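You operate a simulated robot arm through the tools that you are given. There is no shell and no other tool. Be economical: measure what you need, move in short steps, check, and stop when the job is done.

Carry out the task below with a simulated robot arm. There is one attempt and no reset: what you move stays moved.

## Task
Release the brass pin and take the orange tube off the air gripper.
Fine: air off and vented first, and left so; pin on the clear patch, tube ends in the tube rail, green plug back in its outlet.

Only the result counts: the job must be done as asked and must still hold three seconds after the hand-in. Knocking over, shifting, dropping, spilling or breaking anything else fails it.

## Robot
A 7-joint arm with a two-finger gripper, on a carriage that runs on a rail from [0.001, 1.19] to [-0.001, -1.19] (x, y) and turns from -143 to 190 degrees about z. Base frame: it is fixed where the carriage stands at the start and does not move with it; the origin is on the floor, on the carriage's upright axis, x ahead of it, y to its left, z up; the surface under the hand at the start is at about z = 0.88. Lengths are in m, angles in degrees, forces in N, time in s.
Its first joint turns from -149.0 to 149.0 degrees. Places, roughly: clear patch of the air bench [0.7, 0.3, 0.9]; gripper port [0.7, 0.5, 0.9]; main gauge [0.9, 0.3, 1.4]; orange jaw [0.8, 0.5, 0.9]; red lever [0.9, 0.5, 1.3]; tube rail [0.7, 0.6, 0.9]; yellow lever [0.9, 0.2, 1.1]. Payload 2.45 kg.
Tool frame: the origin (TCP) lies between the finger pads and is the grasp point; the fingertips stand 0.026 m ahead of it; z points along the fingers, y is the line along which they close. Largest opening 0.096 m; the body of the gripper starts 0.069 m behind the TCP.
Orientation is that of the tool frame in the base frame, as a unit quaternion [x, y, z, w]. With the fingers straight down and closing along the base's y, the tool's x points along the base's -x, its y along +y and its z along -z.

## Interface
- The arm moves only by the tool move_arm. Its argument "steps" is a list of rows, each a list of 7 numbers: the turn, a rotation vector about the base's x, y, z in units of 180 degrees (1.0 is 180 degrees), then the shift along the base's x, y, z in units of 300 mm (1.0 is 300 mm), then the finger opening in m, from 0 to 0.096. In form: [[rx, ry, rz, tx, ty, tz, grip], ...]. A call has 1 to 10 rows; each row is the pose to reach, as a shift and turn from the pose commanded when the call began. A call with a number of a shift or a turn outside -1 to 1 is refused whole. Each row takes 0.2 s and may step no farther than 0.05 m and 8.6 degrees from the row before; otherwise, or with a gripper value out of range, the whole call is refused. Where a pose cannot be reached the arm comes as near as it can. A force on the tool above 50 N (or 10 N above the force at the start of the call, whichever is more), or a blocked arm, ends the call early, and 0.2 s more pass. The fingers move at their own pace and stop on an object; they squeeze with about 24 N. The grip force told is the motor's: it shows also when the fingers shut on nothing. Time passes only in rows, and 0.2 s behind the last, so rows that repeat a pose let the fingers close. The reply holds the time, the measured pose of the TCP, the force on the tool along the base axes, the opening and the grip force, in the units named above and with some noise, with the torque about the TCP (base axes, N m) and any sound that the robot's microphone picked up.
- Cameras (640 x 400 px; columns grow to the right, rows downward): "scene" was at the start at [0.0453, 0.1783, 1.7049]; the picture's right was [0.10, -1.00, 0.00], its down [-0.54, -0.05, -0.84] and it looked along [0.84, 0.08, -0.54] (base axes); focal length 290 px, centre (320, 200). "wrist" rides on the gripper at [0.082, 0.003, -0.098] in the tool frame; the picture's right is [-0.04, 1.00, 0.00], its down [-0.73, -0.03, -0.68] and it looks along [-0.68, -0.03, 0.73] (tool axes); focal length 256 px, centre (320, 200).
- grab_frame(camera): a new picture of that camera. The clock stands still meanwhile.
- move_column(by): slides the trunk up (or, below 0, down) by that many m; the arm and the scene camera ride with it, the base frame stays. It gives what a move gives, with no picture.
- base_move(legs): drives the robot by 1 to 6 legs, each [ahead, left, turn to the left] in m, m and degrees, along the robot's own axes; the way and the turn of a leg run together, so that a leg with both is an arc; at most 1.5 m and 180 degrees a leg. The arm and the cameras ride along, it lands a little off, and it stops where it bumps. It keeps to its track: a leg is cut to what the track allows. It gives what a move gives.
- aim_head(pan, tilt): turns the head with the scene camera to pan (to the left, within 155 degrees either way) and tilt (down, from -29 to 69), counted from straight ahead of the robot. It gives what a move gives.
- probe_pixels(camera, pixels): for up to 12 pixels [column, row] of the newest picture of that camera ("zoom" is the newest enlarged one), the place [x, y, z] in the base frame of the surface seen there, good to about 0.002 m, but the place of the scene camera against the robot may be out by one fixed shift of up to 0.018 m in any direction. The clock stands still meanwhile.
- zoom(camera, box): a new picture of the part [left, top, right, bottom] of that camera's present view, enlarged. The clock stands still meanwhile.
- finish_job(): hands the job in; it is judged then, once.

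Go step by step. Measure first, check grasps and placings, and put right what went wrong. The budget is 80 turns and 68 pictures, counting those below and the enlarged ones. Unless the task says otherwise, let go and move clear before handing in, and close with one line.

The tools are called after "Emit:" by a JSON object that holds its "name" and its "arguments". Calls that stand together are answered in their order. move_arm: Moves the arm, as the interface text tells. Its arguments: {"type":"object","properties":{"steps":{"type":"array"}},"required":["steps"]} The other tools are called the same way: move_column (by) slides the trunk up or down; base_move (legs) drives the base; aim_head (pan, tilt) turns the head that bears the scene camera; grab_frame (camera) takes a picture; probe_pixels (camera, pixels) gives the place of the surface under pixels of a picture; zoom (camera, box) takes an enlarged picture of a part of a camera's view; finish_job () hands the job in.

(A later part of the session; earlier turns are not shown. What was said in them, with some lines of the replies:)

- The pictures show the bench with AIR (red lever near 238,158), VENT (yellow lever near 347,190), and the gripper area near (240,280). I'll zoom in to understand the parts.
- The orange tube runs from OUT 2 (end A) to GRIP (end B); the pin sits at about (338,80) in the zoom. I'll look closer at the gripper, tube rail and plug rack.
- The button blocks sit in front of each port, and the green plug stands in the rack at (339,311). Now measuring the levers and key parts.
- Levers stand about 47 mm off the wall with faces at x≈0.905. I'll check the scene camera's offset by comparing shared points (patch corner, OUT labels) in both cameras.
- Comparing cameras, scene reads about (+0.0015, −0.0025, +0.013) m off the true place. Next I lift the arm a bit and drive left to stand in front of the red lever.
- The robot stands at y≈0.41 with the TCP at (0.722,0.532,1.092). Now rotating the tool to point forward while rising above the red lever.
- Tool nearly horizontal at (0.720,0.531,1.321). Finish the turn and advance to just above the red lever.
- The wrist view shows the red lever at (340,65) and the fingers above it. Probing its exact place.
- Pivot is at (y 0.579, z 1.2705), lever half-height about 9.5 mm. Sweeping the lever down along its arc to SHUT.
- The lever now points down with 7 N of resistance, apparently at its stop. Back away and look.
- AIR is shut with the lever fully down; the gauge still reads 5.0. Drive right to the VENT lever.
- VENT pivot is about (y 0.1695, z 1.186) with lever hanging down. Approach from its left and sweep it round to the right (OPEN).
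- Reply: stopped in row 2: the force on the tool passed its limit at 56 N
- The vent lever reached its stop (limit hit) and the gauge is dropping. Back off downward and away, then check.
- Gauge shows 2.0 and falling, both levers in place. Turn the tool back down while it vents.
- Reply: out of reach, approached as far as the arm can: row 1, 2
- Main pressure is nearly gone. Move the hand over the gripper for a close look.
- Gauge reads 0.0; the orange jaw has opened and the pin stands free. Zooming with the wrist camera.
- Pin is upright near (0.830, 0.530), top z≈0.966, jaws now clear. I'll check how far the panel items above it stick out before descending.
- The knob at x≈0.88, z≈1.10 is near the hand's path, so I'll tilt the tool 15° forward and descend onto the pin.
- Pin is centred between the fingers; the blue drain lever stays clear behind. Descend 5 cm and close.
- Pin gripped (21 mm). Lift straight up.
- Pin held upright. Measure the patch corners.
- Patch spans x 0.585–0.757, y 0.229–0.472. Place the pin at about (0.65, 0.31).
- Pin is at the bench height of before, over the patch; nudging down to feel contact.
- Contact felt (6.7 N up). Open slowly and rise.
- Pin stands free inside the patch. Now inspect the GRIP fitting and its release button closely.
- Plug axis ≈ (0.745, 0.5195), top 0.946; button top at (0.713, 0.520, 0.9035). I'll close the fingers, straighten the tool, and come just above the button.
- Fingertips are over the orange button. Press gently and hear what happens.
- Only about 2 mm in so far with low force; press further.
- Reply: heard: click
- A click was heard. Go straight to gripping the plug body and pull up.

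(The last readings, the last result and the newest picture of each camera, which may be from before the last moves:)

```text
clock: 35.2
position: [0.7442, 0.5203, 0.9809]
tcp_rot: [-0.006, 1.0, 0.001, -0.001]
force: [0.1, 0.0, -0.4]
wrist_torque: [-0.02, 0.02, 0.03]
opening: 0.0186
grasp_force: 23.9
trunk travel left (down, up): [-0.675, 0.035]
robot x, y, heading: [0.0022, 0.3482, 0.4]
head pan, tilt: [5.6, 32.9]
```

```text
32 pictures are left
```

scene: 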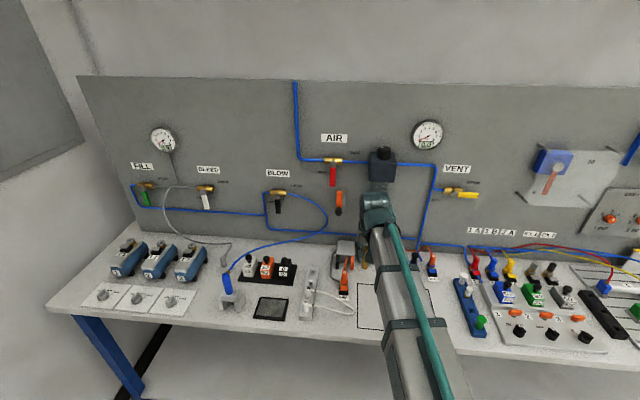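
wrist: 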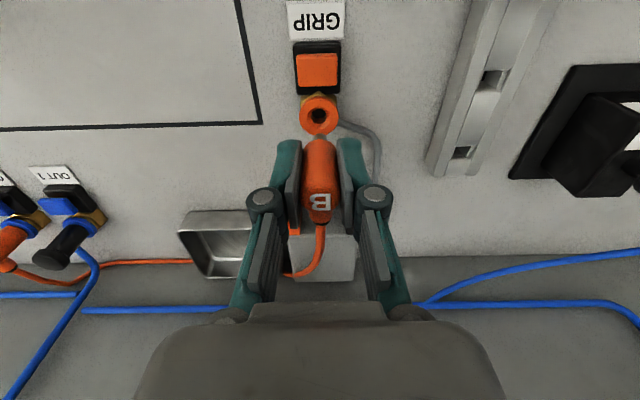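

End B is out of GRIP (empty collar at (318,112)). Look at the tube rail's free slots.

Emit:
{"name": "zoom", "arguments": {"camera": "wrist", "box": [400, 0, 560, 190]}}

Emit:
{"name": "probe_pixels", "arguments": {"camera": "wrist", "pixels": [[487, 85], [493, 90], [462, 152], [470, 130], [481, 85], [500, 85], [445, 160], [475, 160], [319, 115], [520, 10], [500, 45]]}}

Emit:
{"name": "zoom", "arguments": {"camera": "scene", "box": [290, 250, 360, 330]}}

```text
2.11 times, centred on (480, 95) of wrist
```

zoom: 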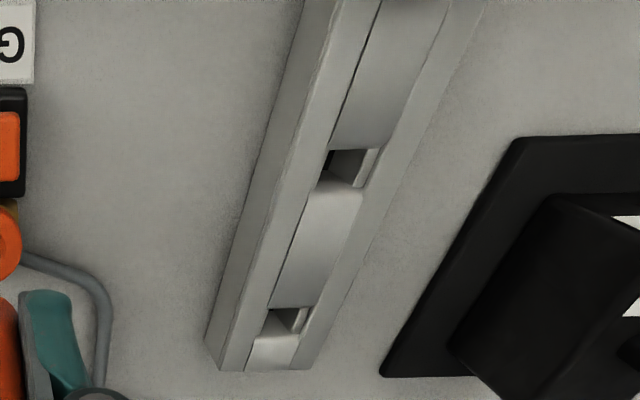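

```text
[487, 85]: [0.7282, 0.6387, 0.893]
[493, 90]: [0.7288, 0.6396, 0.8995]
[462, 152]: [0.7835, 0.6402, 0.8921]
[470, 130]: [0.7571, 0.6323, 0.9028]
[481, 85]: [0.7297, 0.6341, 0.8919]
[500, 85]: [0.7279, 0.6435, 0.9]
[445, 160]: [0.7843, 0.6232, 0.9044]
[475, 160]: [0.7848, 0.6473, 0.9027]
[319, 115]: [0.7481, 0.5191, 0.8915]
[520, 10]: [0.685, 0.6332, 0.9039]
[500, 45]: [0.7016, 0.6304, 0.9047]
```

```text
5.00 times, centred on (325, 290) of scene
```

zoom: 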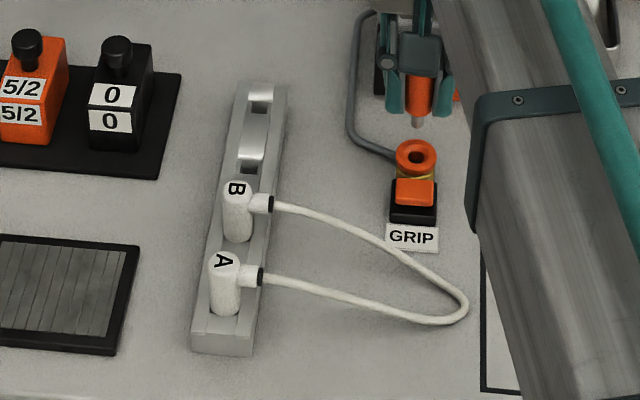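

Free slots are near (0.730, 0.637) and (0.785, 0.637). Measure hole corners, white plug heights and the nearby valve knob.

Emit:
{"name": "probe_pixels", "arguments": {"camera": "wrist", "pixels": [[489, 69], [505, 69], [477, 92], [498, 92], [456, 144], [473, 144], [448, 162], [466, 162], [470, 115], [455, 115], [492, 115]]}}

Emit:
{"name": "probe_pixels", "arguments": {"camera": "zoom", "pixels": [[237, 186], [240, 225], [262, 203], [224, 258], [227, 300], [116, 45], [110, 75], [27, 40], [416, 122], [420, 95]]}}

```text
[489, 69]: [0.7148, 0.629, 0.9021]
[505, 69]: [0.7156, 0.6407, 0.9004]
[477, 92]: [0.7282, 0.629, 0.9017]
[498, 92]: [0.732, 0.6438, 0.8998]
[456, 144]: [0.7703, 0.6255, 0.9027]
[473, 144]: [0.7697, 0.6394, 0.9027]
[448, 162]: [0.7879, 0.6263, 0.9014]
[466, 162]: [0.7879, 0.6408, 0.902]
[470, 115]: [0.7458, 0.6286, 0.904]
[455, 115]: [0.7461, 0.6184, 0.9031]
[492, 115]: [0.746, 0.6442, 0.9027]
```

```text
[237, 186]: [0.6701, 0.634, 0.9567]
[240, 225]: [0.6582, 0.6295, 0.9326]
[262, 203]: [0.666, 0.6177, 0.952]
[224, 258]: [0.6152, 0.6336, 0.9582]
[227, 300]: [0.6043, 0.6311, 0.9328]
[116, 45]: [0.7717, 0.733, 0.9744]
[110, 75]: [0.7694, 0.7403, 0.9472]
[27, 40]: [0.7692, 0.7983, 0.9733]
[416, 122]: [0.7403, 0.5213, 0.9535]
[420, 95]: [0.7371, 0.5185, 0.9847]
```

Hole centres come out at about (0.7225, 0.634) and (0.778, 0.634), with seated height like the port's. Carry end B over the far hole while yawing −90° so its tube leaves toward −y like the white ones.

Emit:
{"name": "move_arm", "arguments": {"steps": [[0, 0, -0.047, 0, 0.0, 0.08, 0], [0, 0, -0.094, 0.012, 0.04, 0.12, 0], [0, 0, -0.141, 0.025, 0.08, 0.12, 0], [0, 0, -0.188, 0.04, 0.13, 0.12, 0], [0, 0, -0.235, 0.055, 0.18, 0.12, 0], [0, 0, -0.282, 0.07, 0.23, 0.12, 0], [0, 0, -0.329, 0.085, 0.28, 0.12, 0], [0, 0, -0.376, 0.1, 0.33, 0.12, 0], [0, 0, -0.423, 0.113, 0.379, 0.12, 0], [0, 0, -0.468, 0.113, 0.379, 0.12, 0]]}}

Emit:
{"name": "move_arm", "arguments": {"steps": [[0, 0, -0.03, 0, 0, -0.04, 0], [0, 0, -0.03, 0, 0, -0.08, 0]]}}

Emit:
{"name": "grab_frame", "arguments": {"camera": "wrist"}}

Emit:
{"name": "zoom", "arguments": {"camera": "scene", "box": [290, 230, 370, 300]}}

```text
clock: 37.4
position: [0.7793, 0.6333, 1.0151]
tcp_rot: [0.667, 0.745, 0.0, 0.001]
force: [0.3, -0.1, -0.2]
wrist_torque: [0.01, -0.03, 0.01]
opening: 0.019
grasp_force: 24.3
trunk travel left (down, up): [-0.675, 0.035]
robot x, y, heading: [0.0008, 0.3508, 0.7]
head pan, tilt: [5.6, 32.9]
```

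```text
clock: 38.0
position: [0.7803, 0.6327, 0.9909]
tcp_rot: [0.701, 0.713, 0.0, 0.001]
force: [-0.6, 0.1, -1.0]
wrist_torque: [-0.02, 0.0, -0.04]
opening: 0.0185
grasp_force: 24.4
trunk travel left (down, up): [-0.675, 0.035]
robot x, y, heading: [-0.0005, 0.3516, 0.5]
head pan, tilt: [5.6, 32.9]
```

```text
29 pictures are left
```

wrist: 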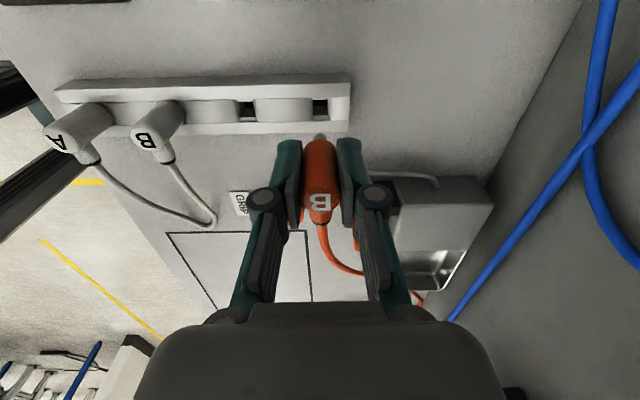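

```text
5.71 times, centred on (330, 265) of scene
```

zoom: 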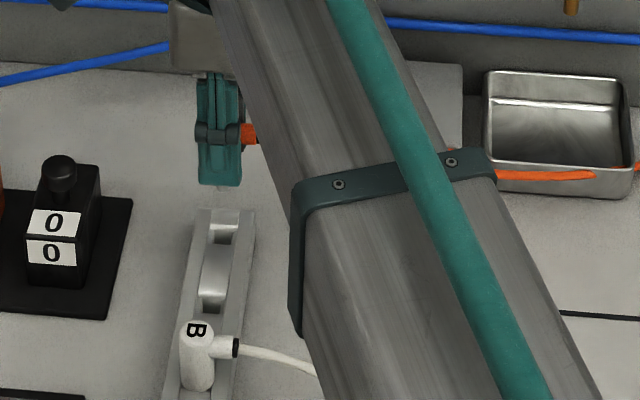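

End B aligns in column with the far hole at (320,108). Probe the hole edges from this view.

Emit:
{"name": "zoom", "arguments": {"camera": "wrist", "box": [220, 70, 370, 164]}}

```text
4.26 times, centred on (295, 117) of wrist
```

zoom: 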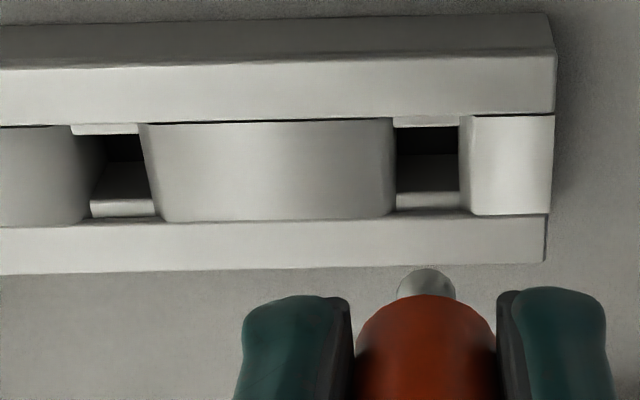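

Emit:
{"name": "probe_pixels", "arguments": {"camera": "zoom", "pixels": [[391, 150], [464, 150], [430, 113], [430, 217], [391, 200], [470, 200], [428, 75], [430, 240], [426, 275], [145, 160], [400, 275], [452, 275]]}}

```text
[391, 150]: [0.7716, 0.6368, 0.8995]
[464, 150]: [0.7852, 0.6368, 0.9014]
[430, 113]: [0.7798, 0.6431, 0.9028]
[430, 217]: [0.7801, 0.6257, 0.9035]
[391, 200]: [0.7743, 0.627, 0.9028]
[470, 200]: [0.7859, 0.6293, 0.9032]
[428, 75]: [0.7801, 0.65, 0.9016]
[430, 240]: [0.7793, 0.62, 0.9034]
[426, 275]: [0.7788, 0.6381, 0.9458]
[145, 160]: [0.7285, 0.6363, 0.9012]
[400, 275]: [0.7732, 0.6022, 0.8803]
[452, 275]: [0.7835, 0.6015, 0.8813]
```

Stub at ≈(0.779, 0.633) is aligned with hole centre (0.779, 0.6345). Lower it.

Emit:
{"name": "move_arm", "arguments": {"steps": [[0, 0, 0, 0, 0.005, -0.06, 0], [0, 0, 0, 0, 0.005, -0.12, 0], [0, 0, 0, 0, 0.005, -0.15, 0], [0, 0, 0, 0, 0.005, -0.168, 0], [0, 0, 0, 0, 0.005, -0.178, 0]]}}

Emit:
{"name": "grab_frame", "arguments": {"camera": "wrist"}}

```text
clock: 39.2
position: [0.7798, 0.6343, 0.9364]
tcp_rot: [0.701, 0.713, 0.0, 0.001]
force: [-0.4, 0.4, -1.0]
wrist_torque: [0.0, 0.05, 0.01]
opening: 0.0184
grasp_force: 24.0
trunk travel left (down, up): [-0.675, 0.035]
robot x, y, heading: [-0.0048, 0.3473, 0.5]
head pan, tilt: [5.6, 32.9]
```

```text
26 pictures are left
```

wrist: 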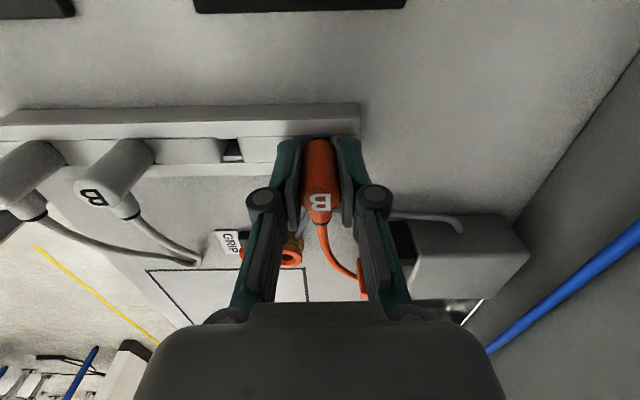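

No contact yet; continue down slightly.

Emit:
{"name": "move_arm", "arguments": {"steps": [[0, 0, 0, 0, 0, -0.006, 0], [0, 0, 0, 0, 0, -0.012, 0]]}}

```text
clock: 39.8
position: [0.7789, 0.6345, 0.9343]
tcp_rot: [0.701, 0.714, 0.001, 0.0]
force: [-1.5, 0.9, -0.5]
wrist_torque: [-0.01, -0.02, 0.0]
opening: 0.0186
grasp_force: 24.6
trunk travel left (down, up): [-0.675, 0.035]
robot x, y, heading: [0.0002, 0.3505, 0.5]
head pan, tilt: [5.6, 32.9]
```

Emit:
{"name": "move_arm", "arguments": {"steps": [[0, 0, 0, 0, 0, -0.008, 0], [0, 0, 0, 0, 0, -0.014, 0]]}}

Emit:
{"name": "zoom", "arguments": {"camera": "wrist", "box": [220, 90, 400, 220]}}

```text
clock: 40.4
position: [0.7785, 0.6355, 0.9299]
tcp_rot: [0.701, 0.713, 0.002, 0.001]
force: [0.2, -0.5, 6.0]
wrist_torque: [0.02, 0.01, 0.01]
opening: 0.0183
grasp_force: 23.5
trunk travel left (down, up): [-0.675, 0.035]
robot x, y, heading: [-0.004, 0.3494, 0.6]
head pan, tilt: [5.6, 32.9]
```

```text
3.08 times, centred on (310, 155) of wrist
```

zoom: 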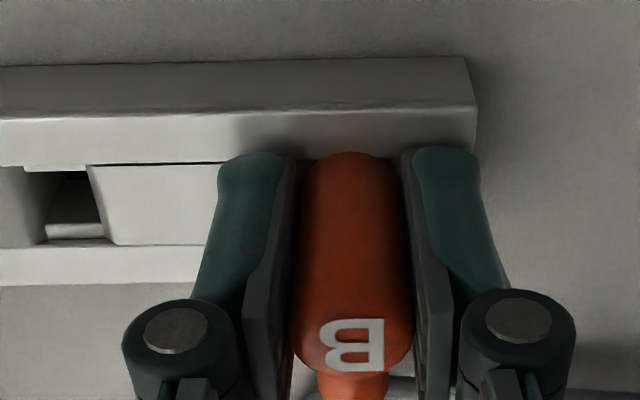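

Contact with 6 N; body is down at the rail. Release and rise to check.

Emit:
{"name": "move_arm", "arguments": {"steps": [[0, 0, 0, 0, 0, 0.004, 0.03], [0, 0, 0, 0, 0, 0.004, 0.04], [0, 0, 0, 0, 0, 0.1, 0.04], [0, 0, 0, 0, 0, 0.24, 0.05]]}}

Emit:
{"name": "grab_frame", "arguments": {"camera": "wrist"}}

```text
clock: 41.4
position: [0.7771, 0.6355, 1.0012]
tcp_rot: [0.701, 0.713, 0.001, 0.001]
force: [-0.2, -0.4, -0.2]
wrist_torque: [0.0, 0.03, 0.01]
opening: 0.0501
grasp_force: 0.1
trunk travel left (down, up): [-0.675, 0.035]
robot x, y, heading: [-0.0013, 0.3508, 0.5]
head pan, tilt: [5.6, 32.9]
```

```text
24 pictures are left
```

wrist: 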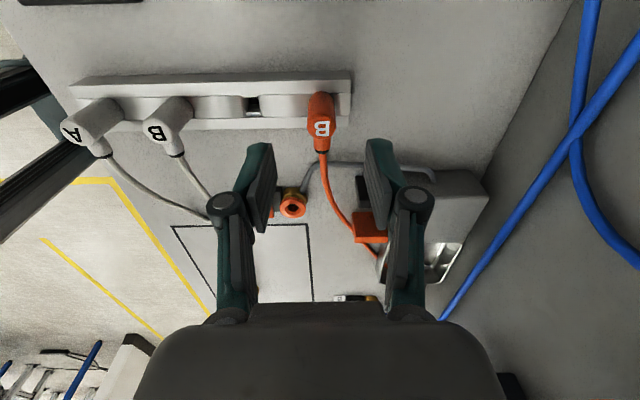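

End B sits upright in the rail. Go to OUT 2, turning the tool back on the way.

Emit:
{"name": "move_arm", "arguments": {"steps": [[0, 0, 0.047, 0, 0, 0.1, 0.03], [0, 0, 0.094, 0, -0.05, 0.2, 0.0], [0, 0, 0.141, 0, -0.15, 0.2, 0], [0, 0, 0.188, 0, -0.25, 0.2, 0], [0, 0, 0.235, 0, -0.35, 0.2, 0], [0, 0, 0.282, 0, -0.45, 0.2, 0], [0, 0, 0.329, 0, -0.55, 0.2, 0], [0, 0, 0.376, 0, -0.65, 0.2, 0], [0, 0, 0.423, 0, -0.75, 0.2, 0], [0, 0, 0.468, 0, -0.85, 0.2, 0]]}}

Emit:
{"name": "move_arm", "arguments": {"steps": [[0, -0.02, 0.03, 0, -0.12, 0, 0], [0, -0.045, 0.03, 0.0, -0.25, 0, 0], [0, -0.045, 0.03, 0.0, -0.38, 0, 0], [0, -0.045, 0.03, 0.0, -0.5, 0, 0], [0, -0.045, 0.03, -0.1, -0.59, -0.05, 0]]}}

Emit:
{"name": "grab_frame", "arguments": {"camera": "wrist"}}

```text
clock: 43.6
position: [0.7791, 0.3795, 1.0601]
tcp_rot: [0.04, 0.999, 0.0, 0.0]
force: [-0.1, 0.6, -1.0]
wrist_torque: [-0.01, 0.01, 0.03]
opening: 0.0
grasp_force: 23.7
trunk travel left (down, up): [-0.675, 0.035]
robot x, y, heading: [-0.0008, 0.3488, 0.5]
head pan, tilt: [5.6, 32.9]
```

```text
clock: 44.8
position: [0.7489, 0.2027, 1.0468]
tcp_rot: [-0.006, 0.997, 0.004, 0.071]
force: [0.0, 1.8, 0.9]
wrist_torque: [0.02, 0.0, -0.01]
opening: 0.0002
grasp_force: 23.8
trunk travel left (down, up): [-0.675, 0.035]
robot x, y, heading: [0.0029, 0.3457, 0.5]
head pan, tilt: [5.6, 32.9]
```

```text
23 pictures are left
```

wrist: 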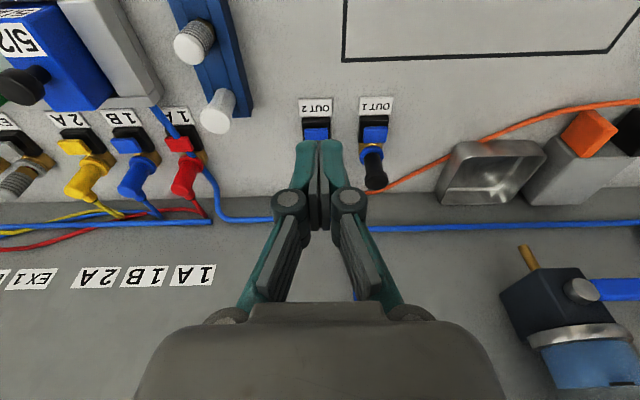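

OUT 2's button is visible at (316,133). Probe it and then press.

Emit:
{"name": "probe_pixels", "arguments": {"camera": "wrist", "pixels": [[316, 130], [316, 136], [305, 133], [328, 133], [316, 120], [374, 133], [371, 165], [375, 183]]}}

```text
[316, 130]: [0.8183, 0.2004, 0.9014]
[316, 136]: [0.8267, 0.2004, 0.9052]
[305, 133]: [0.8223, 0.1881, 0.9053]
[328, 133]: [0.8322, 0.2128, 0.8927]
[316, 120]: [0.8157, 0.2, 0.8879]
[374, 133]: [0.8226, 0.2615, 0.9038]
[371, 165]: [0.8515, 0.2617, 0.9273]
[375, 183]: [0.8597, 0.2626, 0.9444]
```

Button centre (0.827, 0.200, 0.904). Move over it and press.

Emit:
{"name": "move_arm", "arguments": {"steps": [[0, 0, 0, 0.12, -0.009, -0.08, 0], [0, 0, 0, 0.237, -0.009, -0.16, 0], [0, 0, 0, 0.237, -0.009, -0.26, 0], [0, 0, 0, 0.237, -0.009, -0.35, 0], [0, 0, 0, 0.237, -0.009, -0.385, 0], [0, 0, 0, 0.237, -0.009, -0.4, 0], [0, 0, 0, 0.237, -0.009, -0.41, 0], [0, 0, 0, 0.237, -0.009, -0.418, 0], [0, 0, 0, 0.237, -0.009, -0.425, 0]]}}

```text
clock: 46.8
position: [0.8192, 0.2004, 0.9215]
tcp_rot: [-0.005, 0.997, 0.004, 0.072]
force: [1.9, 0.2, 10.2]
wrist_torque: [0.01, -0.03, 0.01]
opening: 0.0058
grasp_force: 28.8
trunk travel left (down, up): [-0.675, 0.035]
robot x, y, heading: [0.0013, 0.3523, 0.5]
head pan, tilt: [5.6, 32.9]
heard: click
```

Click heard at OUT 2. Go straight to grip plug A and lift.

Emit:
{"name": "move_arm", "arguments": {"steps": [[0, 0, 0, 0, 0, 0.14, 0.02], [0, 0, 0, 0.06, 0, 0.21, 0.046], [0, 0, 0, 0.13, 0, 0.18, 0.046], [0, 0, 0, 0.13, 0, 0.06, 0.046], [0, 0, 0, 0.13, 0, 0.06, 0.0], [0, 0, 0, 0.13, 0, 0.06, 0.0], [0, 0, 0, 0.13, 0, 0.09, 0.0], [0, 0, 0, 0.13, 0, 0.13, 0.0], [0, 0, 0, 0.13, 0, 0.2, 0.0]]}}

Emit:
{"name": "grab_frame", "arguments": {"camera": "wrist"}}

```text
clock: 48.8
position: [0.8582, 0.2003, 0.9797]
tcp_rot: [-0.005, 0.997, 0.003, 0.071]
force: [0.0, -0.3, -0.6]
wrist_torque: [0.02, 0.01, 0.02]
opening: 0.0188
grasp_force: 23.9
trunk travel left (down, up): [-0.675, 0.035]
robot x, y, heading: [0.0006, 0.3495, 0.4]
head pan, tilt: [5.6, 32.9]
```

```text
22 pictures are left
```

wrist: 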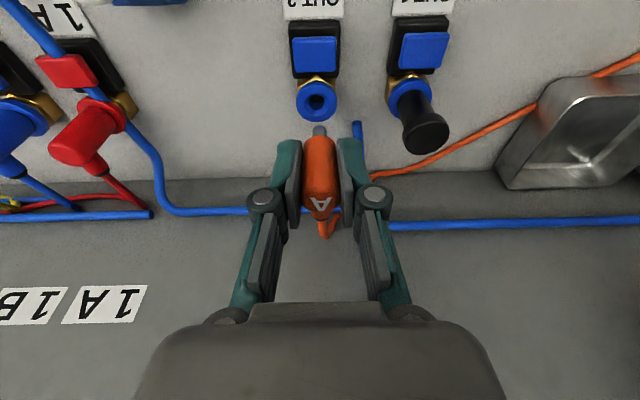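

End A is free and held. Probe OUT 2's socket for later, and carry A toward the near free rail hole, high and turning.

Emit:
{"name": "probe_pixels", "arguments": {"camera": "wrist", "pixels": [[317, 103], [316, 90], [301, 100], [331, 100]]}}

Emit:
{"name": "move_arm", "arguments": {"steps": [[0, 0, 0, -0.03, 0, 0.13, 0], [0, 0, -0.047, -0.06, 0.05, 0.25, 0], [0, 0, -0.094, -0.1, 0.14, 0.25, 0], [0, 0, -0.141, -0.1, 0.24, 0.25, 0], [0, 0, -0.188, -0.1, 0.35, 0.25, 0], [0, 0, -0.235, -0.1, 0.46, 0.25, 0], [0, 0, -0.282, -0.1, 0.57, 0.25, 0], [0, 0, -0.329, -0.1, 0.68, 0.25, 0], [0, 0, -0.376, -0.1, 0.79, 0.25, 0], [0, 0, -0.423, -0.1, 0.9, 0.25, 0]]}}

Emit:
{"name": "move_arm", "arguments": {"steps": [[0, 0, -0.04, -0.1, 0.12, 0, 0], [0, 0, -0.075, -0.2, 0.24, 0, 0], [0, 0, -0.075, -0.27, 0.36, 0, 0], [0, 0, -0.075, -0.35, 0.48, 0, 0], [0, 0, -0.075, -0.35, 0.548, 0, 0], [0, 0, -0.075, -0.35, 0.548, -0.1, 0], [0, 0, -0.075, -0.35, 0.548, -0.2, 0]]}}

Emit:
{"name": "grab_frame", "arguments": {"camera": "wrist"}}

```text
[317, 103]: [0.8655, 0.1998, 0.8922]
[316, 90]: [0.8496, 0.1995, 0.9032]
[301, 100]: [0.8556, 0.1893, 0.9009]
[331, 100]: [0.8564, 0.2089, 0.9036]
```

```text
clock: 51.0
position: [0.8288, 0.4695, 1.0551]
tcp_rot: [0.611, 0.788, -0.04, 0.058]
force: [0.5, 0.0, -0.1]
wrist_torque: [0.02, 0.01, 0.0]
opening: 0.0185
grasp_force: 24.2
trunk travel left (down, up): [-0.675, 0.035]
robot x, y, heading: [-0.0043, 0.3516, 0.4]
head pan, tilt: [5.6, 32.9]
```

```text
clock: 52.6
position: [0.7233, 0.6342, 0.9958]
tcp_rot: [0.699, 0.712, -0.047, 0.053]
force: [0.3, 0.0, -0.1]
wrist_torque: [0.03, 0.0, 0.05]
opening: 0.0183
grasp_force: 24.2
trunk travel left (down, up): [-0.675, 0.035]
robot x, y, heading: [-0.0006, 0.3504, 0.4]
head pan, tilt: [5.6, 32.9]
```

```text
21 pictures are left
```

wrist: 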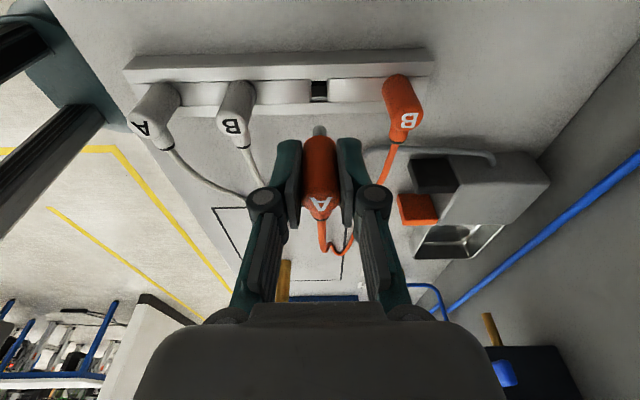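

A hangs above the free hole near (319,90). Zoom to verify alignment.

Emit:
{"name": "zoom", "arguments": {"camera": "wrist", "box": [250, 60, 390, 148]}}

```text
4.55 times, centred on (320, 104) of wrist
```

zoom: 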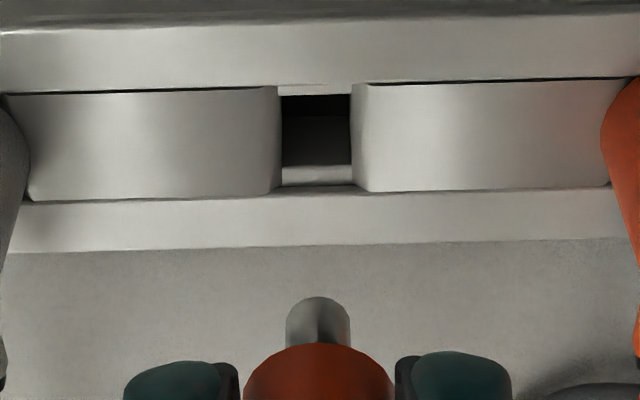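

Emit:
{"name": "probe_pixels", "arguments": {"camera": "zoom", "pixels": [[275, 140], [358, 140], [316, 83], [316, 195], [318, 305], [318, 325], [316, 60], [316, 225]]}}

```text
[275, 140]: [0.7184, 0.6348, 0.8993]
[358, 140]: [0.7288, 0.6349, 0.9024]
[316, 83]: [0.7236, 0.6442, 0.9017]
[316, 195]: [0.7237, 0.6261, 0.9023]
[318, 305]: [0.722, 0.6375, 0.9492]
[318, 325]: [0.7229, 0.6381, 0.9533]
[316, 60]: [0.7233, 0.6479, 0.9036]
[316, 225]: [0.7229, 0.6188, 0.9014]
```

Aligned within about 1.5 mm. Lower.

Emit:
{"name": "move_arm", "arguments": {"steps": [[0, 0, 0, 0.003, 0.004, -0.08, 0], [0, 0, 0, 0.003, 0.004, -0.14, 0], [0, 0, 0, 0.003, 0.004, -0.18, 0], [0, 0, 0, 0.003, 0.004, -0.2, 0], [0, 0, 0, 0.003, 0.004, -0.21, 0], [0, 0, 0, 0.003, 0.004, -0.217, 0]]}}

Emit:
{"name": "grab_frame", "arguments": {"camera": "wrist"}}

```text
clock: 54.0
position: [0.7248, 0.6357, 0.9337]
tcp_rot: [0.699, 0.712, -0.045, 0.053]
force: [-0.7, 1.8, 20.8]
wrist_torque: [0.0, 0.02, -0.03]
opening: 0.0187
grasp_force: 24.1
trunk travel left (down, up): [-0.675, 0.035]
robot x, y, heading: [0.0018, 0.3518, 0.7]
head pan, tilt: [5.6, 32.9]
```

```text
19 pictures are left
```

wrist: 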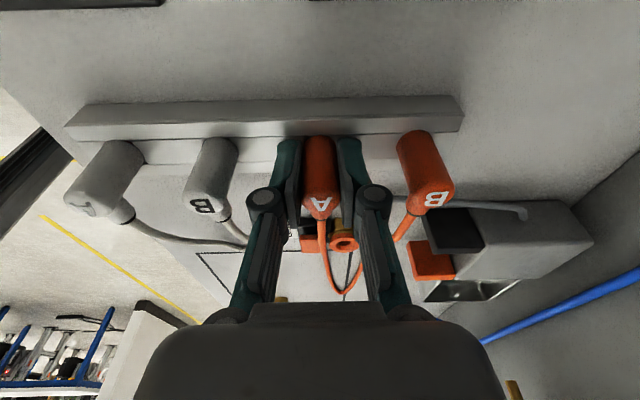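

Contact at 21 N, plug down in the slot. Release and rise to check.

Emit:
{"name": "move_arm", "arguments": {"steps": [[0, 0, 0, 0, 0, 0.005, 0.03], [0, 0, 0, 0, 0, 0.005, 0.036], [0, 0, 0, 0, 0, 0.1, 0.036], [0, 0, 0, 0, 0, 0.25, 0.036]]}}

Emit:
{"name": "grab_frame", "arguments": {"camera": "wrist"}}

```text
clock: 55.0
position: [0.7246, 0.6339, 1.0042]
tcp_rot: [0.699, 0.712, -0.046, 0.052]
force: [-0.1, -0.1, 0.4]
wrist_torque: [0.01, 0.01, 0.0]
opening: 0.0359
grasp_force: 0.0
trunk travel left (down, up): [-0.675, 0.035]
robot x, y, heading: [0.0031, 0.3482, 0.5]
head pan, tilt: [5.6, 32.9]
```

```text
18 pictures are left
```

wrist: 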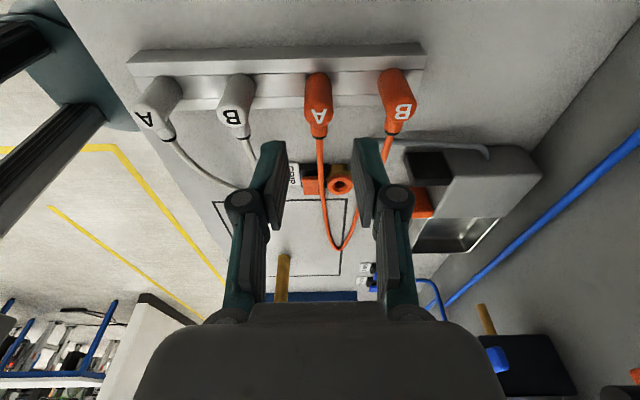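

Both orange ends stand in the rail. Probe their tops for even seating, turn the tool back, and drive right toward the green plug.

Emit:
{"name": "probe_pixels", "arguments": {"camera": "wrist", "pixels": [[319, 95], [400, 95], [235, 100], [317, 76], [393, 74]]}}

Emit:
{"name": "move_arm", "arguments": {"steps": [[0, 0, 0.047, 0, 0, 0.12, 0.05], [0, 0, 0.094, 0, 0, 0.24, 0.06], [0, 0, 0.141, 0, -0.08, 0.3, 0.06], [0, 0, 0.188, 0, -0.18, 0.3, 0.06], [0, 0, 0.235, 0, -0.28, 0.3, 0.06], [0, 0, 0.282, 0, -0.4, 0.3, 0.06], [0, 0, 0.329, 0, -0.52, 0.3, 0.06], [0, 0, 0.376, 0, -0.64, 0.3, 0.06], [0, 0, 0.423, 0, -0.76, 0.3, 0.06], [0, 0, 0.468, 0, -0.88, 0.3, 0.06]]}}

Emit:
{"name": "base_move", "arguments": {"legs": [[0, -0.18, 0]]}}

Emit:
{"name": "grab_frame", "arguments": {"camera": "wrist"}}

```text
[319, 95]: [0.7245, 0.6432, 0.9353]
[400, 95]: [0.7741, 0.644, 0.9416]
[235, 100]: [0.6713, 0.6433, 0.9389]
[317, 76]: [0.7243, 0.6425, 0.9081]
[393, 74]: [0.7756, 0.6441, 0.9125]
```

```text
clock: 57.2
position: [0.725, 0.3716, 1.0955]
tcp_rot: [0.04, 0.997, 0.0, 0.071]
force: [0.6, 0.2, 0.1]
wrist_torque: [0.0, -0.02, 0.0]
opening: 0.0597
grasp_force: 0.1
trunk travel left (down, up): [-0.675, 0.035]
robot x, y, heading: [-0.0019, 0.3478, 0.4]
head pan, tilt: [5.6, 32.9]
```

```text
clock: 58.7
position: [0.7241, 0.1949, 1.0943]
tcp_rot: [0.041, 0.997, 0.0, 0.07]
force: [-0.1, -0.1, 0.8]
wrist_torque: [0.03, 0.01, 0.01]
opening: 0.0602
grasp_force: 0.1
trunk travel left (down, up): [-0.675, 0.035]
robot x, y, heading: [-0.0014, 0.1739, 0.5]
head pan, tilt: [5.6, 32.9]
```

```text
17 pictures are left
```

wrist: 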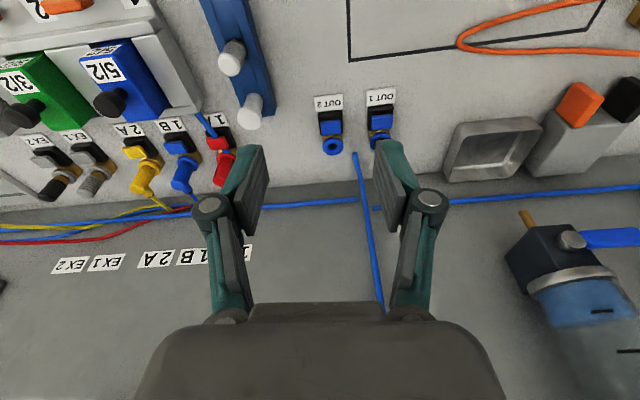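

OUT 2's socket (333,146) is empty and ready. Move back over the green plug's end of the rack.

Emit:
{"name": "move_arm", "arguments": {"steps": [[0, 0, 0.03, -0.1, -0.06, 0, 0.06], [0, 0, 0.03, -0.2, -0.13, 0, 0.06], [0, 0, 0.03, -0.3, -0.2, 0, 0.06], [0, 0, 0.03, -0.43, -0.263, 0, 0.06]]}}

Emit:
{"name": "grab_frame", "arguments": {"camera": "wrist"}}

```text
clock: 59.7
position: [0.5973, 0.1133, 1.092]
tcp_rot: [-0.006, 0.998, 0.004, 0.07]
force: [0.4, -0.2, -0.9]
wrist_torque: [0.0, -0.04, -0.02]
opening: 0.0602
grasp_force: 0.0
trunk travel left (down, up): [-0.675, 0.035]
robot x, y, heading: [-0.0004, 0.1737, 0.5]
head pan, tilt: [5.6, 32.9]
```

```text
16 pictures are left
```

wrist: 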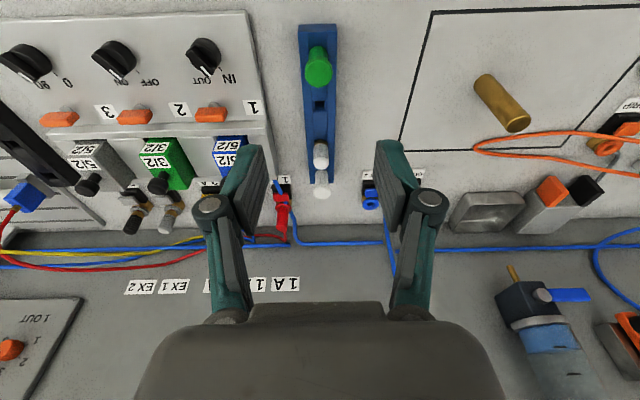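

Green plug is at (318,68). Probe it.

Emit:
{"name": "zoom", "arguments": {"camera": "wrist", "box": [260, 20, 380, 120]}}

Emit:
{"name": "probe_pixels", "arguments": {"camera": "wrist", "pixels": [[319, 78], [318, 62], [318, 50], [306, 70], [331, 70], [319, 106], [321, 160], [314, 62], [324, 62], [300, 120]]}}

```text
4.00 times, centred on (320, 70) of wrist
```

zoom: 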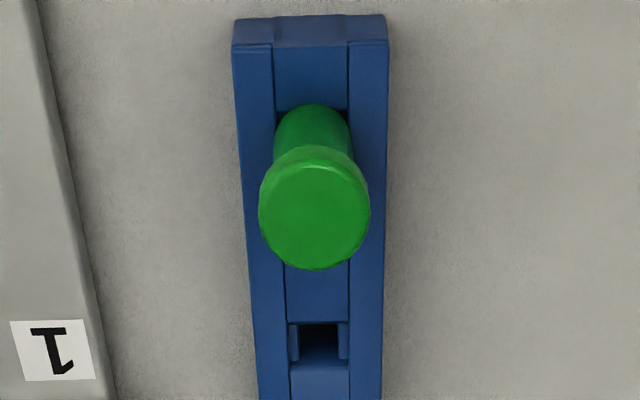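

```text
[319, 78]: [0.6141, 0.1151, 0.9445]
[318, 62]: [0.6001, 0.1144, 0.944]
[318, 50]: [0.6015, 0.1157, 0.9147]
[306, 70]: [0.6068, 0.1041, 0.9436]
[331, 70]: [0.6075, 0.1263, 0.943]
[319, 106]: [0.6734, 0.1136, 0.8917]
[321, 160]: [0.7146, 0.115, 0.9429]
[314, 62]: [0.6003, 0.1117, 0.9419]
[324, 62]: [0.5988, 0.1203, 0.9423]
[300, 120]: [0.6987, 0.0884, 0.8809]
```

Green plug centre (0.609, 0.115), head top 0.944. Descend, grip and lift.

Emit:
{"name": "move_arm", "arguments": {"steps": [[0, 0, 0, 0.039, 0.006, -0.12, 0.06], [0, 0, 0, 0.039, 0.006, -0.25, 0.06], [0, 0, 0, 0.039, 0.006, -0.38, 0.06], [0, 0, 0, 0.039, 0.006, -0.47, 0.06], [0, 0, 0, 0.039, 0.006, -0.523, 0.06], [0, 0, 0, 0.039, 0.006, -0.523, 0.0], [0, 0, 0, 0.039, 0.006, -0.523, 0.0], [0, 0, 0, 0.039, 0.006, -0.523, 0.0]]}}

Emit:
{"name": "move_arm", "arguments": {"steps": [[0, 0, 0, 0, 0, 0.03, 0], [0, 0, 0, 0, 0, 0.08, 0], [0, 0, 0, 0, 0, 0.2, 0], [0, 0, 0, 0, 0, 0.33, 0]]}}

Emit:
{"name": "grab_frame", "arguments": {"camera": "wrist"}}

```text
clock: 61.5
position: [0.6082, 0.1166, 0.9383]
tcp_rot: [-0.007, 0.998, 0.003, 0.07]
force: [0.0, -18.5, -1.8]
wrist_torque: [-0.74, 0.01, -0.05]
opening: 0.0189
grasp_force: 24.2
trunk travel left (down, up): [-0.675, 0.035]
robot x, y, heading: [-0.0033, 0.1775, 0.5]
head pan, tilt: [5.6, 32.9]
```

```text
clock: 62.5
position: [0.6064, 0.1174, 1.0384]
tcp_rot: [-0.006, 0.997, 0.005, 0.071]
force: [0.4, -0.2, 0.0]
wrist_torque: [-0.05, -0.01, 0.03]
opening: 0.0187
grasp_force: 24.4
trunk travel left (down, up): [-0.675, 0.035]
robot x, y, heading: [0.0001, 0.1744, 0.7]
head pan, tilt: [5.6, 32.9]
```

```text
14 pictures are left
```

wrist: 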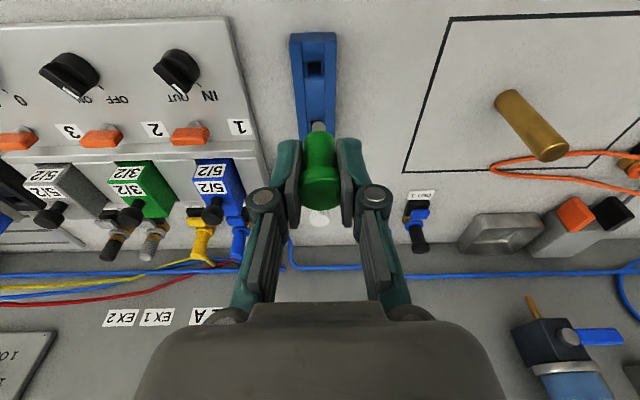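

Green plug is held on its shaft. Carry it over OUT 2.

Emit:
{"name": "move_arm", "arguments": {"steps": [[0, 0, 0, 0.14, 0.05, 0, 0], [0, 0, 0, 0.28, 0.1, 0, 0], [0, 0, 0, 0.42, 0.15, 0, 0], [0, 0, 0, 0.56, 0.2, 0, 0], [0, 0, 0, 0.7, 0.25, 0, 0], [0, 0, 0, 0.836, 0.274, 0, 0], [0, 0, 0, 0.836, 0.274, -0.12, 0]]}}

Emit:
{"name": "zoom", "arguments": {"camera": "wrist", "box": [250, 60, 390, 160]}}

```text
clock: 64.1
position: [0.8596, 0.1983, 1.0014]
tcp_rot: [-0.007, 0.998, 0.004, 0.07]
force: [0.0, 0.7, 0.0]
wrist_torque: [0.03, 0.0, 0.03]
opening: 0.019
grasp_force: 24.5
trunk travel left (down, up): [-0.675, 0.035]
robot x, y, heading: [0.0046, 0.1725, 0.7]
head pan, tilt: [5.6, 32.9]
```

```text
4.00 times, centred on (320, 110) of wrist
```

zoom: 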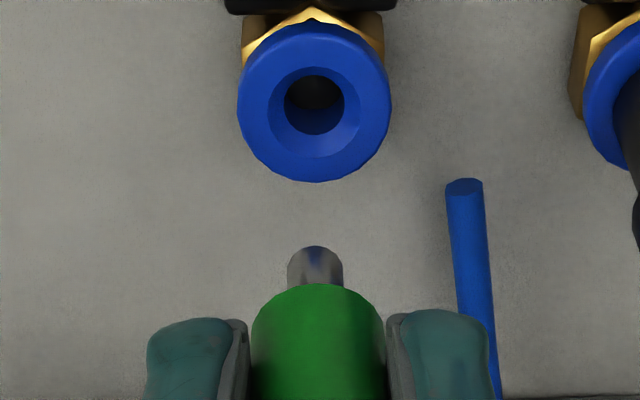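

Emit:
{"name": "probe_pixels", "arguments": {"camera": "zoom", "pixels": [[242, 105], [387, 105], [314, 30], [314, 176], [314, 60], [314, 150], [260, 105], [366, 105], [315, 252], [315, 270], [290, 270], [341, 270]]}}

```text
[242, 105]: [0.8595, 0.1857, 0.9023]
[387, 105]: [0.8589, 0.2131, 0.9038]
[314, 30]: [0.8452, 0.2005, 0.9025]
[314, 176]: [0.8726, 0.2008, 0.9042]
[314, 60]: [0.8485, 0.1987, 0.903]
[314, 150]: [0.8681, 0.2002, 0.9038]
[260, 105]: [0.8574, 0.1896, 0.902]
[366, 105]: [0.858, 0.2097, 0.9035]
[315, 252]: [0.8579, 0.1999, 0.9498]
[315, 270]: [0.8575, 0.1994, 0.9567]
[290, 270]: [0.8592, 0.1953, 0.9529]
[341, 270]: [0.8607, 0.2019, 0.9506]
```

Socket centre (0.8587, 0.1998); stub about (0.861, 0.199). Shift −2 mm in x and lower into the socket.

Emit:
{"name": "move_arm", "arguments": {"steps": [[0, 0, 0, -0.007, 0.002, -0.06, 0], [0, 0, 0, -0.007, 0.002, -0.12, 0], [0, 0, 0, -0.007, 0.002, -0.15, 0], [0, 0, 0, -0.007, 0.002, -0.175, 0], [0, 0, 0, -0.007, 0.002, -0.195, 0], [0, 0, 0, -0.007, 0.002, -0.208, 0]]}}

Emit:
{"name": "zoom", "arguments": {"camera": "wrist", "box": [230, 80, 410, 200]}}

```text
clock: 65.5
position: [0.8562, 0.2003, 0.9385]
tcp_rot: [-0.006, 0.997, 0.003, 0.07]
force: [0.4, -2.0, 5.7]
wrist_torque: [-0.05, -0.03, 0.01]
opening: 0.0186
grasp_force: 23.7
trunk travel left (down, up): [-0.675, 0.035]
robot x, y, heading: [0.0011, 0.1713, 0.4]
head pan, tilt: [5.6, 32.9]
```

```text
3.33 times, centred on (320, 140) of wrist
```

zoom: 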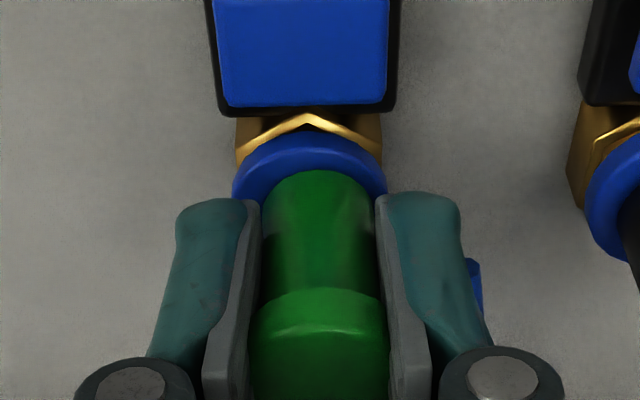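

Plug sits in the socket with light contact but no click yet. Push further.

Emit:
{"name": "move_arm", "arguments": {"steps": [[0, 0, 0, 0, 0, -0.007, 0], [0, 0, 0, 0, 0, -0.014, 0], [0, 0, 0, 0, 0, -0.02, 0]]}}

```text
clock: 66.3
position: [0.8567, 0.2008, 0.9341]
tcp_rot: [-0.007, 0.997, 0.003, 0.072]
force: [3.9, -3.6, 23.5]
wrist_torque: [-0.08, -0.17, -0.01]
opening: 0.0187
grasp_force: 23.6
trunk travel left (down, up): [-0.675, 0.035]
robot x, y, heading: [0.0012, 0.1717, 0.8]
head pan, tilt: [5.6, 32.9]
```

23 N without a click; tug gently to see if it is held.

Emit:
{"name": "move_arm", "arguments": {"steps": [[0, 0, 0, 0, 0, 0.015, 0], [0, 0, 0, 0, 0, 0.022, 0], [0, 0, 0, 0, 0, 0.028, 0]]}}

Emit:
{"name": "zoom", "arguments": {"camera": "wrist", "box": [230, 80, 410, 200]}}

```text
clock: 67.1
position: [0.8567, 0.2005, 0.9385]
tcp_rot: [-0.006, 0.998, 0.004, 0.067]
force: [-0.1, -6.2, -23.4]
wrist_torque: [-0.33, 0.12, 0.0]
opening: 0.0191
grasp_force: 24.7
trunk travel left (down, up): [-0.675, 0.035]
robot x, y, heading: [0.0001, 0.1749, 0.6]
head pan, tilt: [5.6, 32.9]
```

```text
3.33 times, centred on (320, 140) of wrist
```

zoom: 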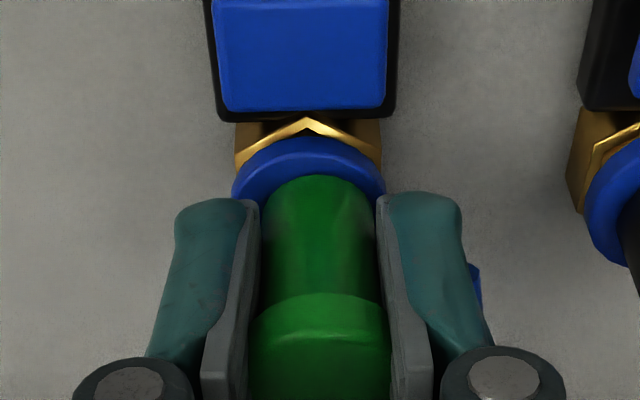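

The plug holds against a 23 N pull: locked in. Release and rise clear.

Emit:
{"name": "move_arm", "arguments": {"steps": [[0, 0, 0, 0, 0, -0.014, 0], [0, 0, 0, 0, 0, -0.014, 0.03], [0, 0, 0, 0, 0, -0.014, 0.044], [0, 0, 0, 0, 0, 0.1, 0.044], [0, 0, 0, -0.05, 0, 0.25, 0.044], [0, 0, 0, -0.2, 0, 0.35, 0.044], [0, 0, 0, -0.35, 0, 0.4, 0.044]]}}

Emit:
{"name": "grab_frame", "arguments": {"camera": "wrist"}}

Emit:
{"name": "grab_frame", "arguments": {"camera": "scene"}}

```text
refused: row 6 steps farther than a row can; nothing moved
```

```text
10 pictures are left
```

wrist: 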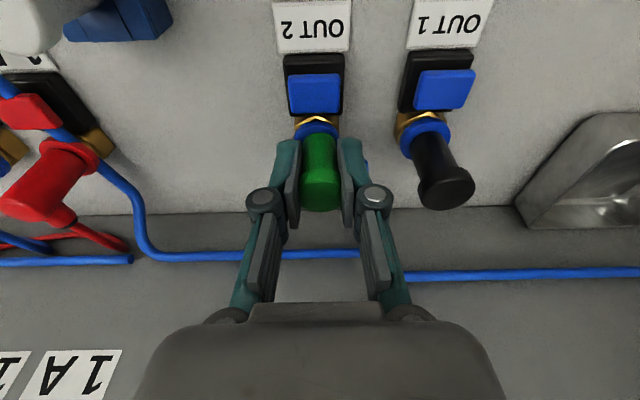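

```text
9 pictures are left
```

scene: 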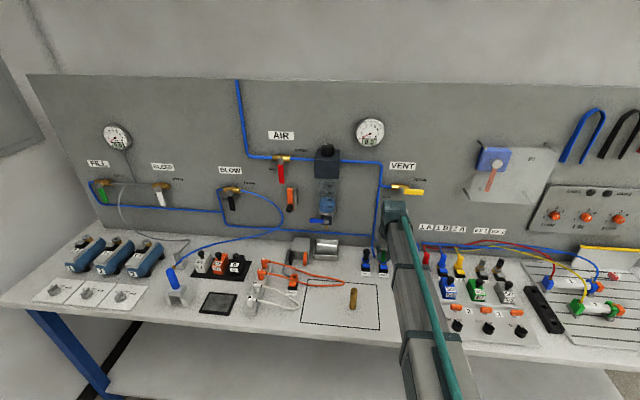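

The move was refused for an oversized step; repeat it with smaller rows.

Emit:
{"name": "move_arm", "arguments": {"steps": [[0, 0, 0, 0, 0, -0.014, 0], [0, 0, 0, 0, 0, -0.014, 0.03], [0, 0, 0, 0, 0, -0.014, 0.044], [0, 0, 0, 0, 0, 0.1, 0.044], [0, 0, 0, -0.03, 0, 0.22, 0.044], [0, 0, 0, -0.13, 0, 0.3, 0.044], [0, 0, 0, -0.25, 0, 0.35, 0.044], [0, 0, 0, -0.38, 0, 0.38, 0.044]]}}

Emit:
{"name": "grab_frame", "arguments": {"camera": "wrist"}}

Emit:
{"name": "zoom", "arguments": {"camera": "scene", "box": [220, 230, 400, 335]}}

Emit:
{"name": "zoom", "arguments": {"camera": "scene", "box": [250, 105, 450, 225]}}

```text
clock: 68.9
position: [0.7413, 0.2013, 1.0542]
tcp_rot: [-0.007, 0.998, 0.005, 0.07]
force: [0.1, 0.2, -0.9]
wrist_torque: [-0.03, 0.0, 0.02]
opening: 0.044
grasp_force: 0.1
trunk travel left (down, up): [-0.675, 0.035]
robot x, y, heading: [0.0009, 0.1684, 0.8]
head pan, tilt: [5.6, 32.9]
```

```text
8 pictures are left
```

wrist: 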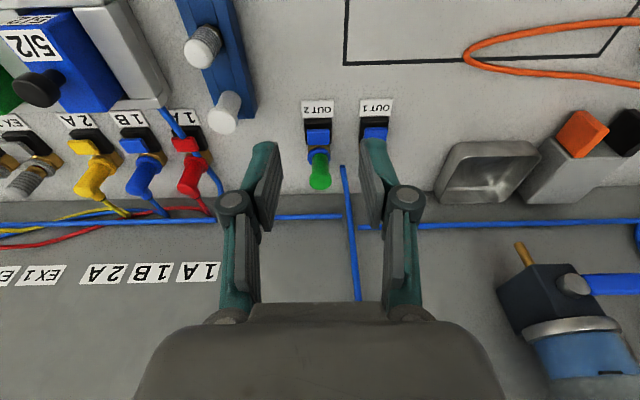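

```text
3.56 times, centred on (310, 282) of scene
```

zoom: 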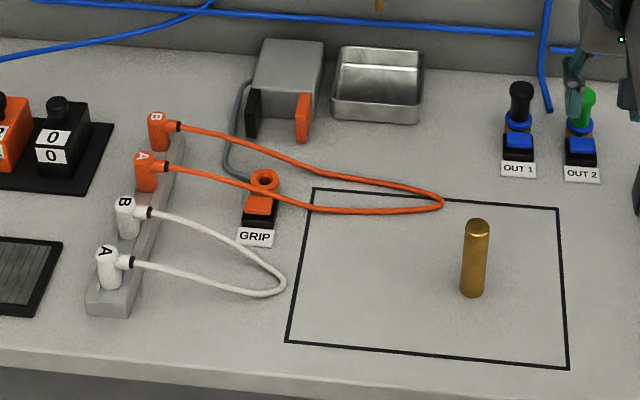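

```text
3.20 times, centred on (350, 165) of scene
```

zoom: 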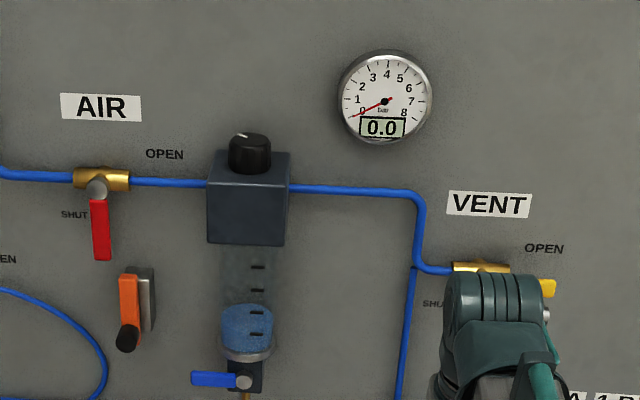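

Everything checks out: the gauge reads 0.0 with AIR shut and VENT open, and the pin stands on the patch. Both orange ends are in the rail, the green plug is locked in OUT 2 and the arm is clear. I'm handing in.

Emit:
{"name": "finish_job", "arguments": {}}

```text
The job is handed in.
```

The job is handed in: the air is shut off and vented (gauge at 0.0) and left so, the brass pin stands on the clear patch, both orange tube ends are in the tube rail, and the green plug is locked back into OUT 2.
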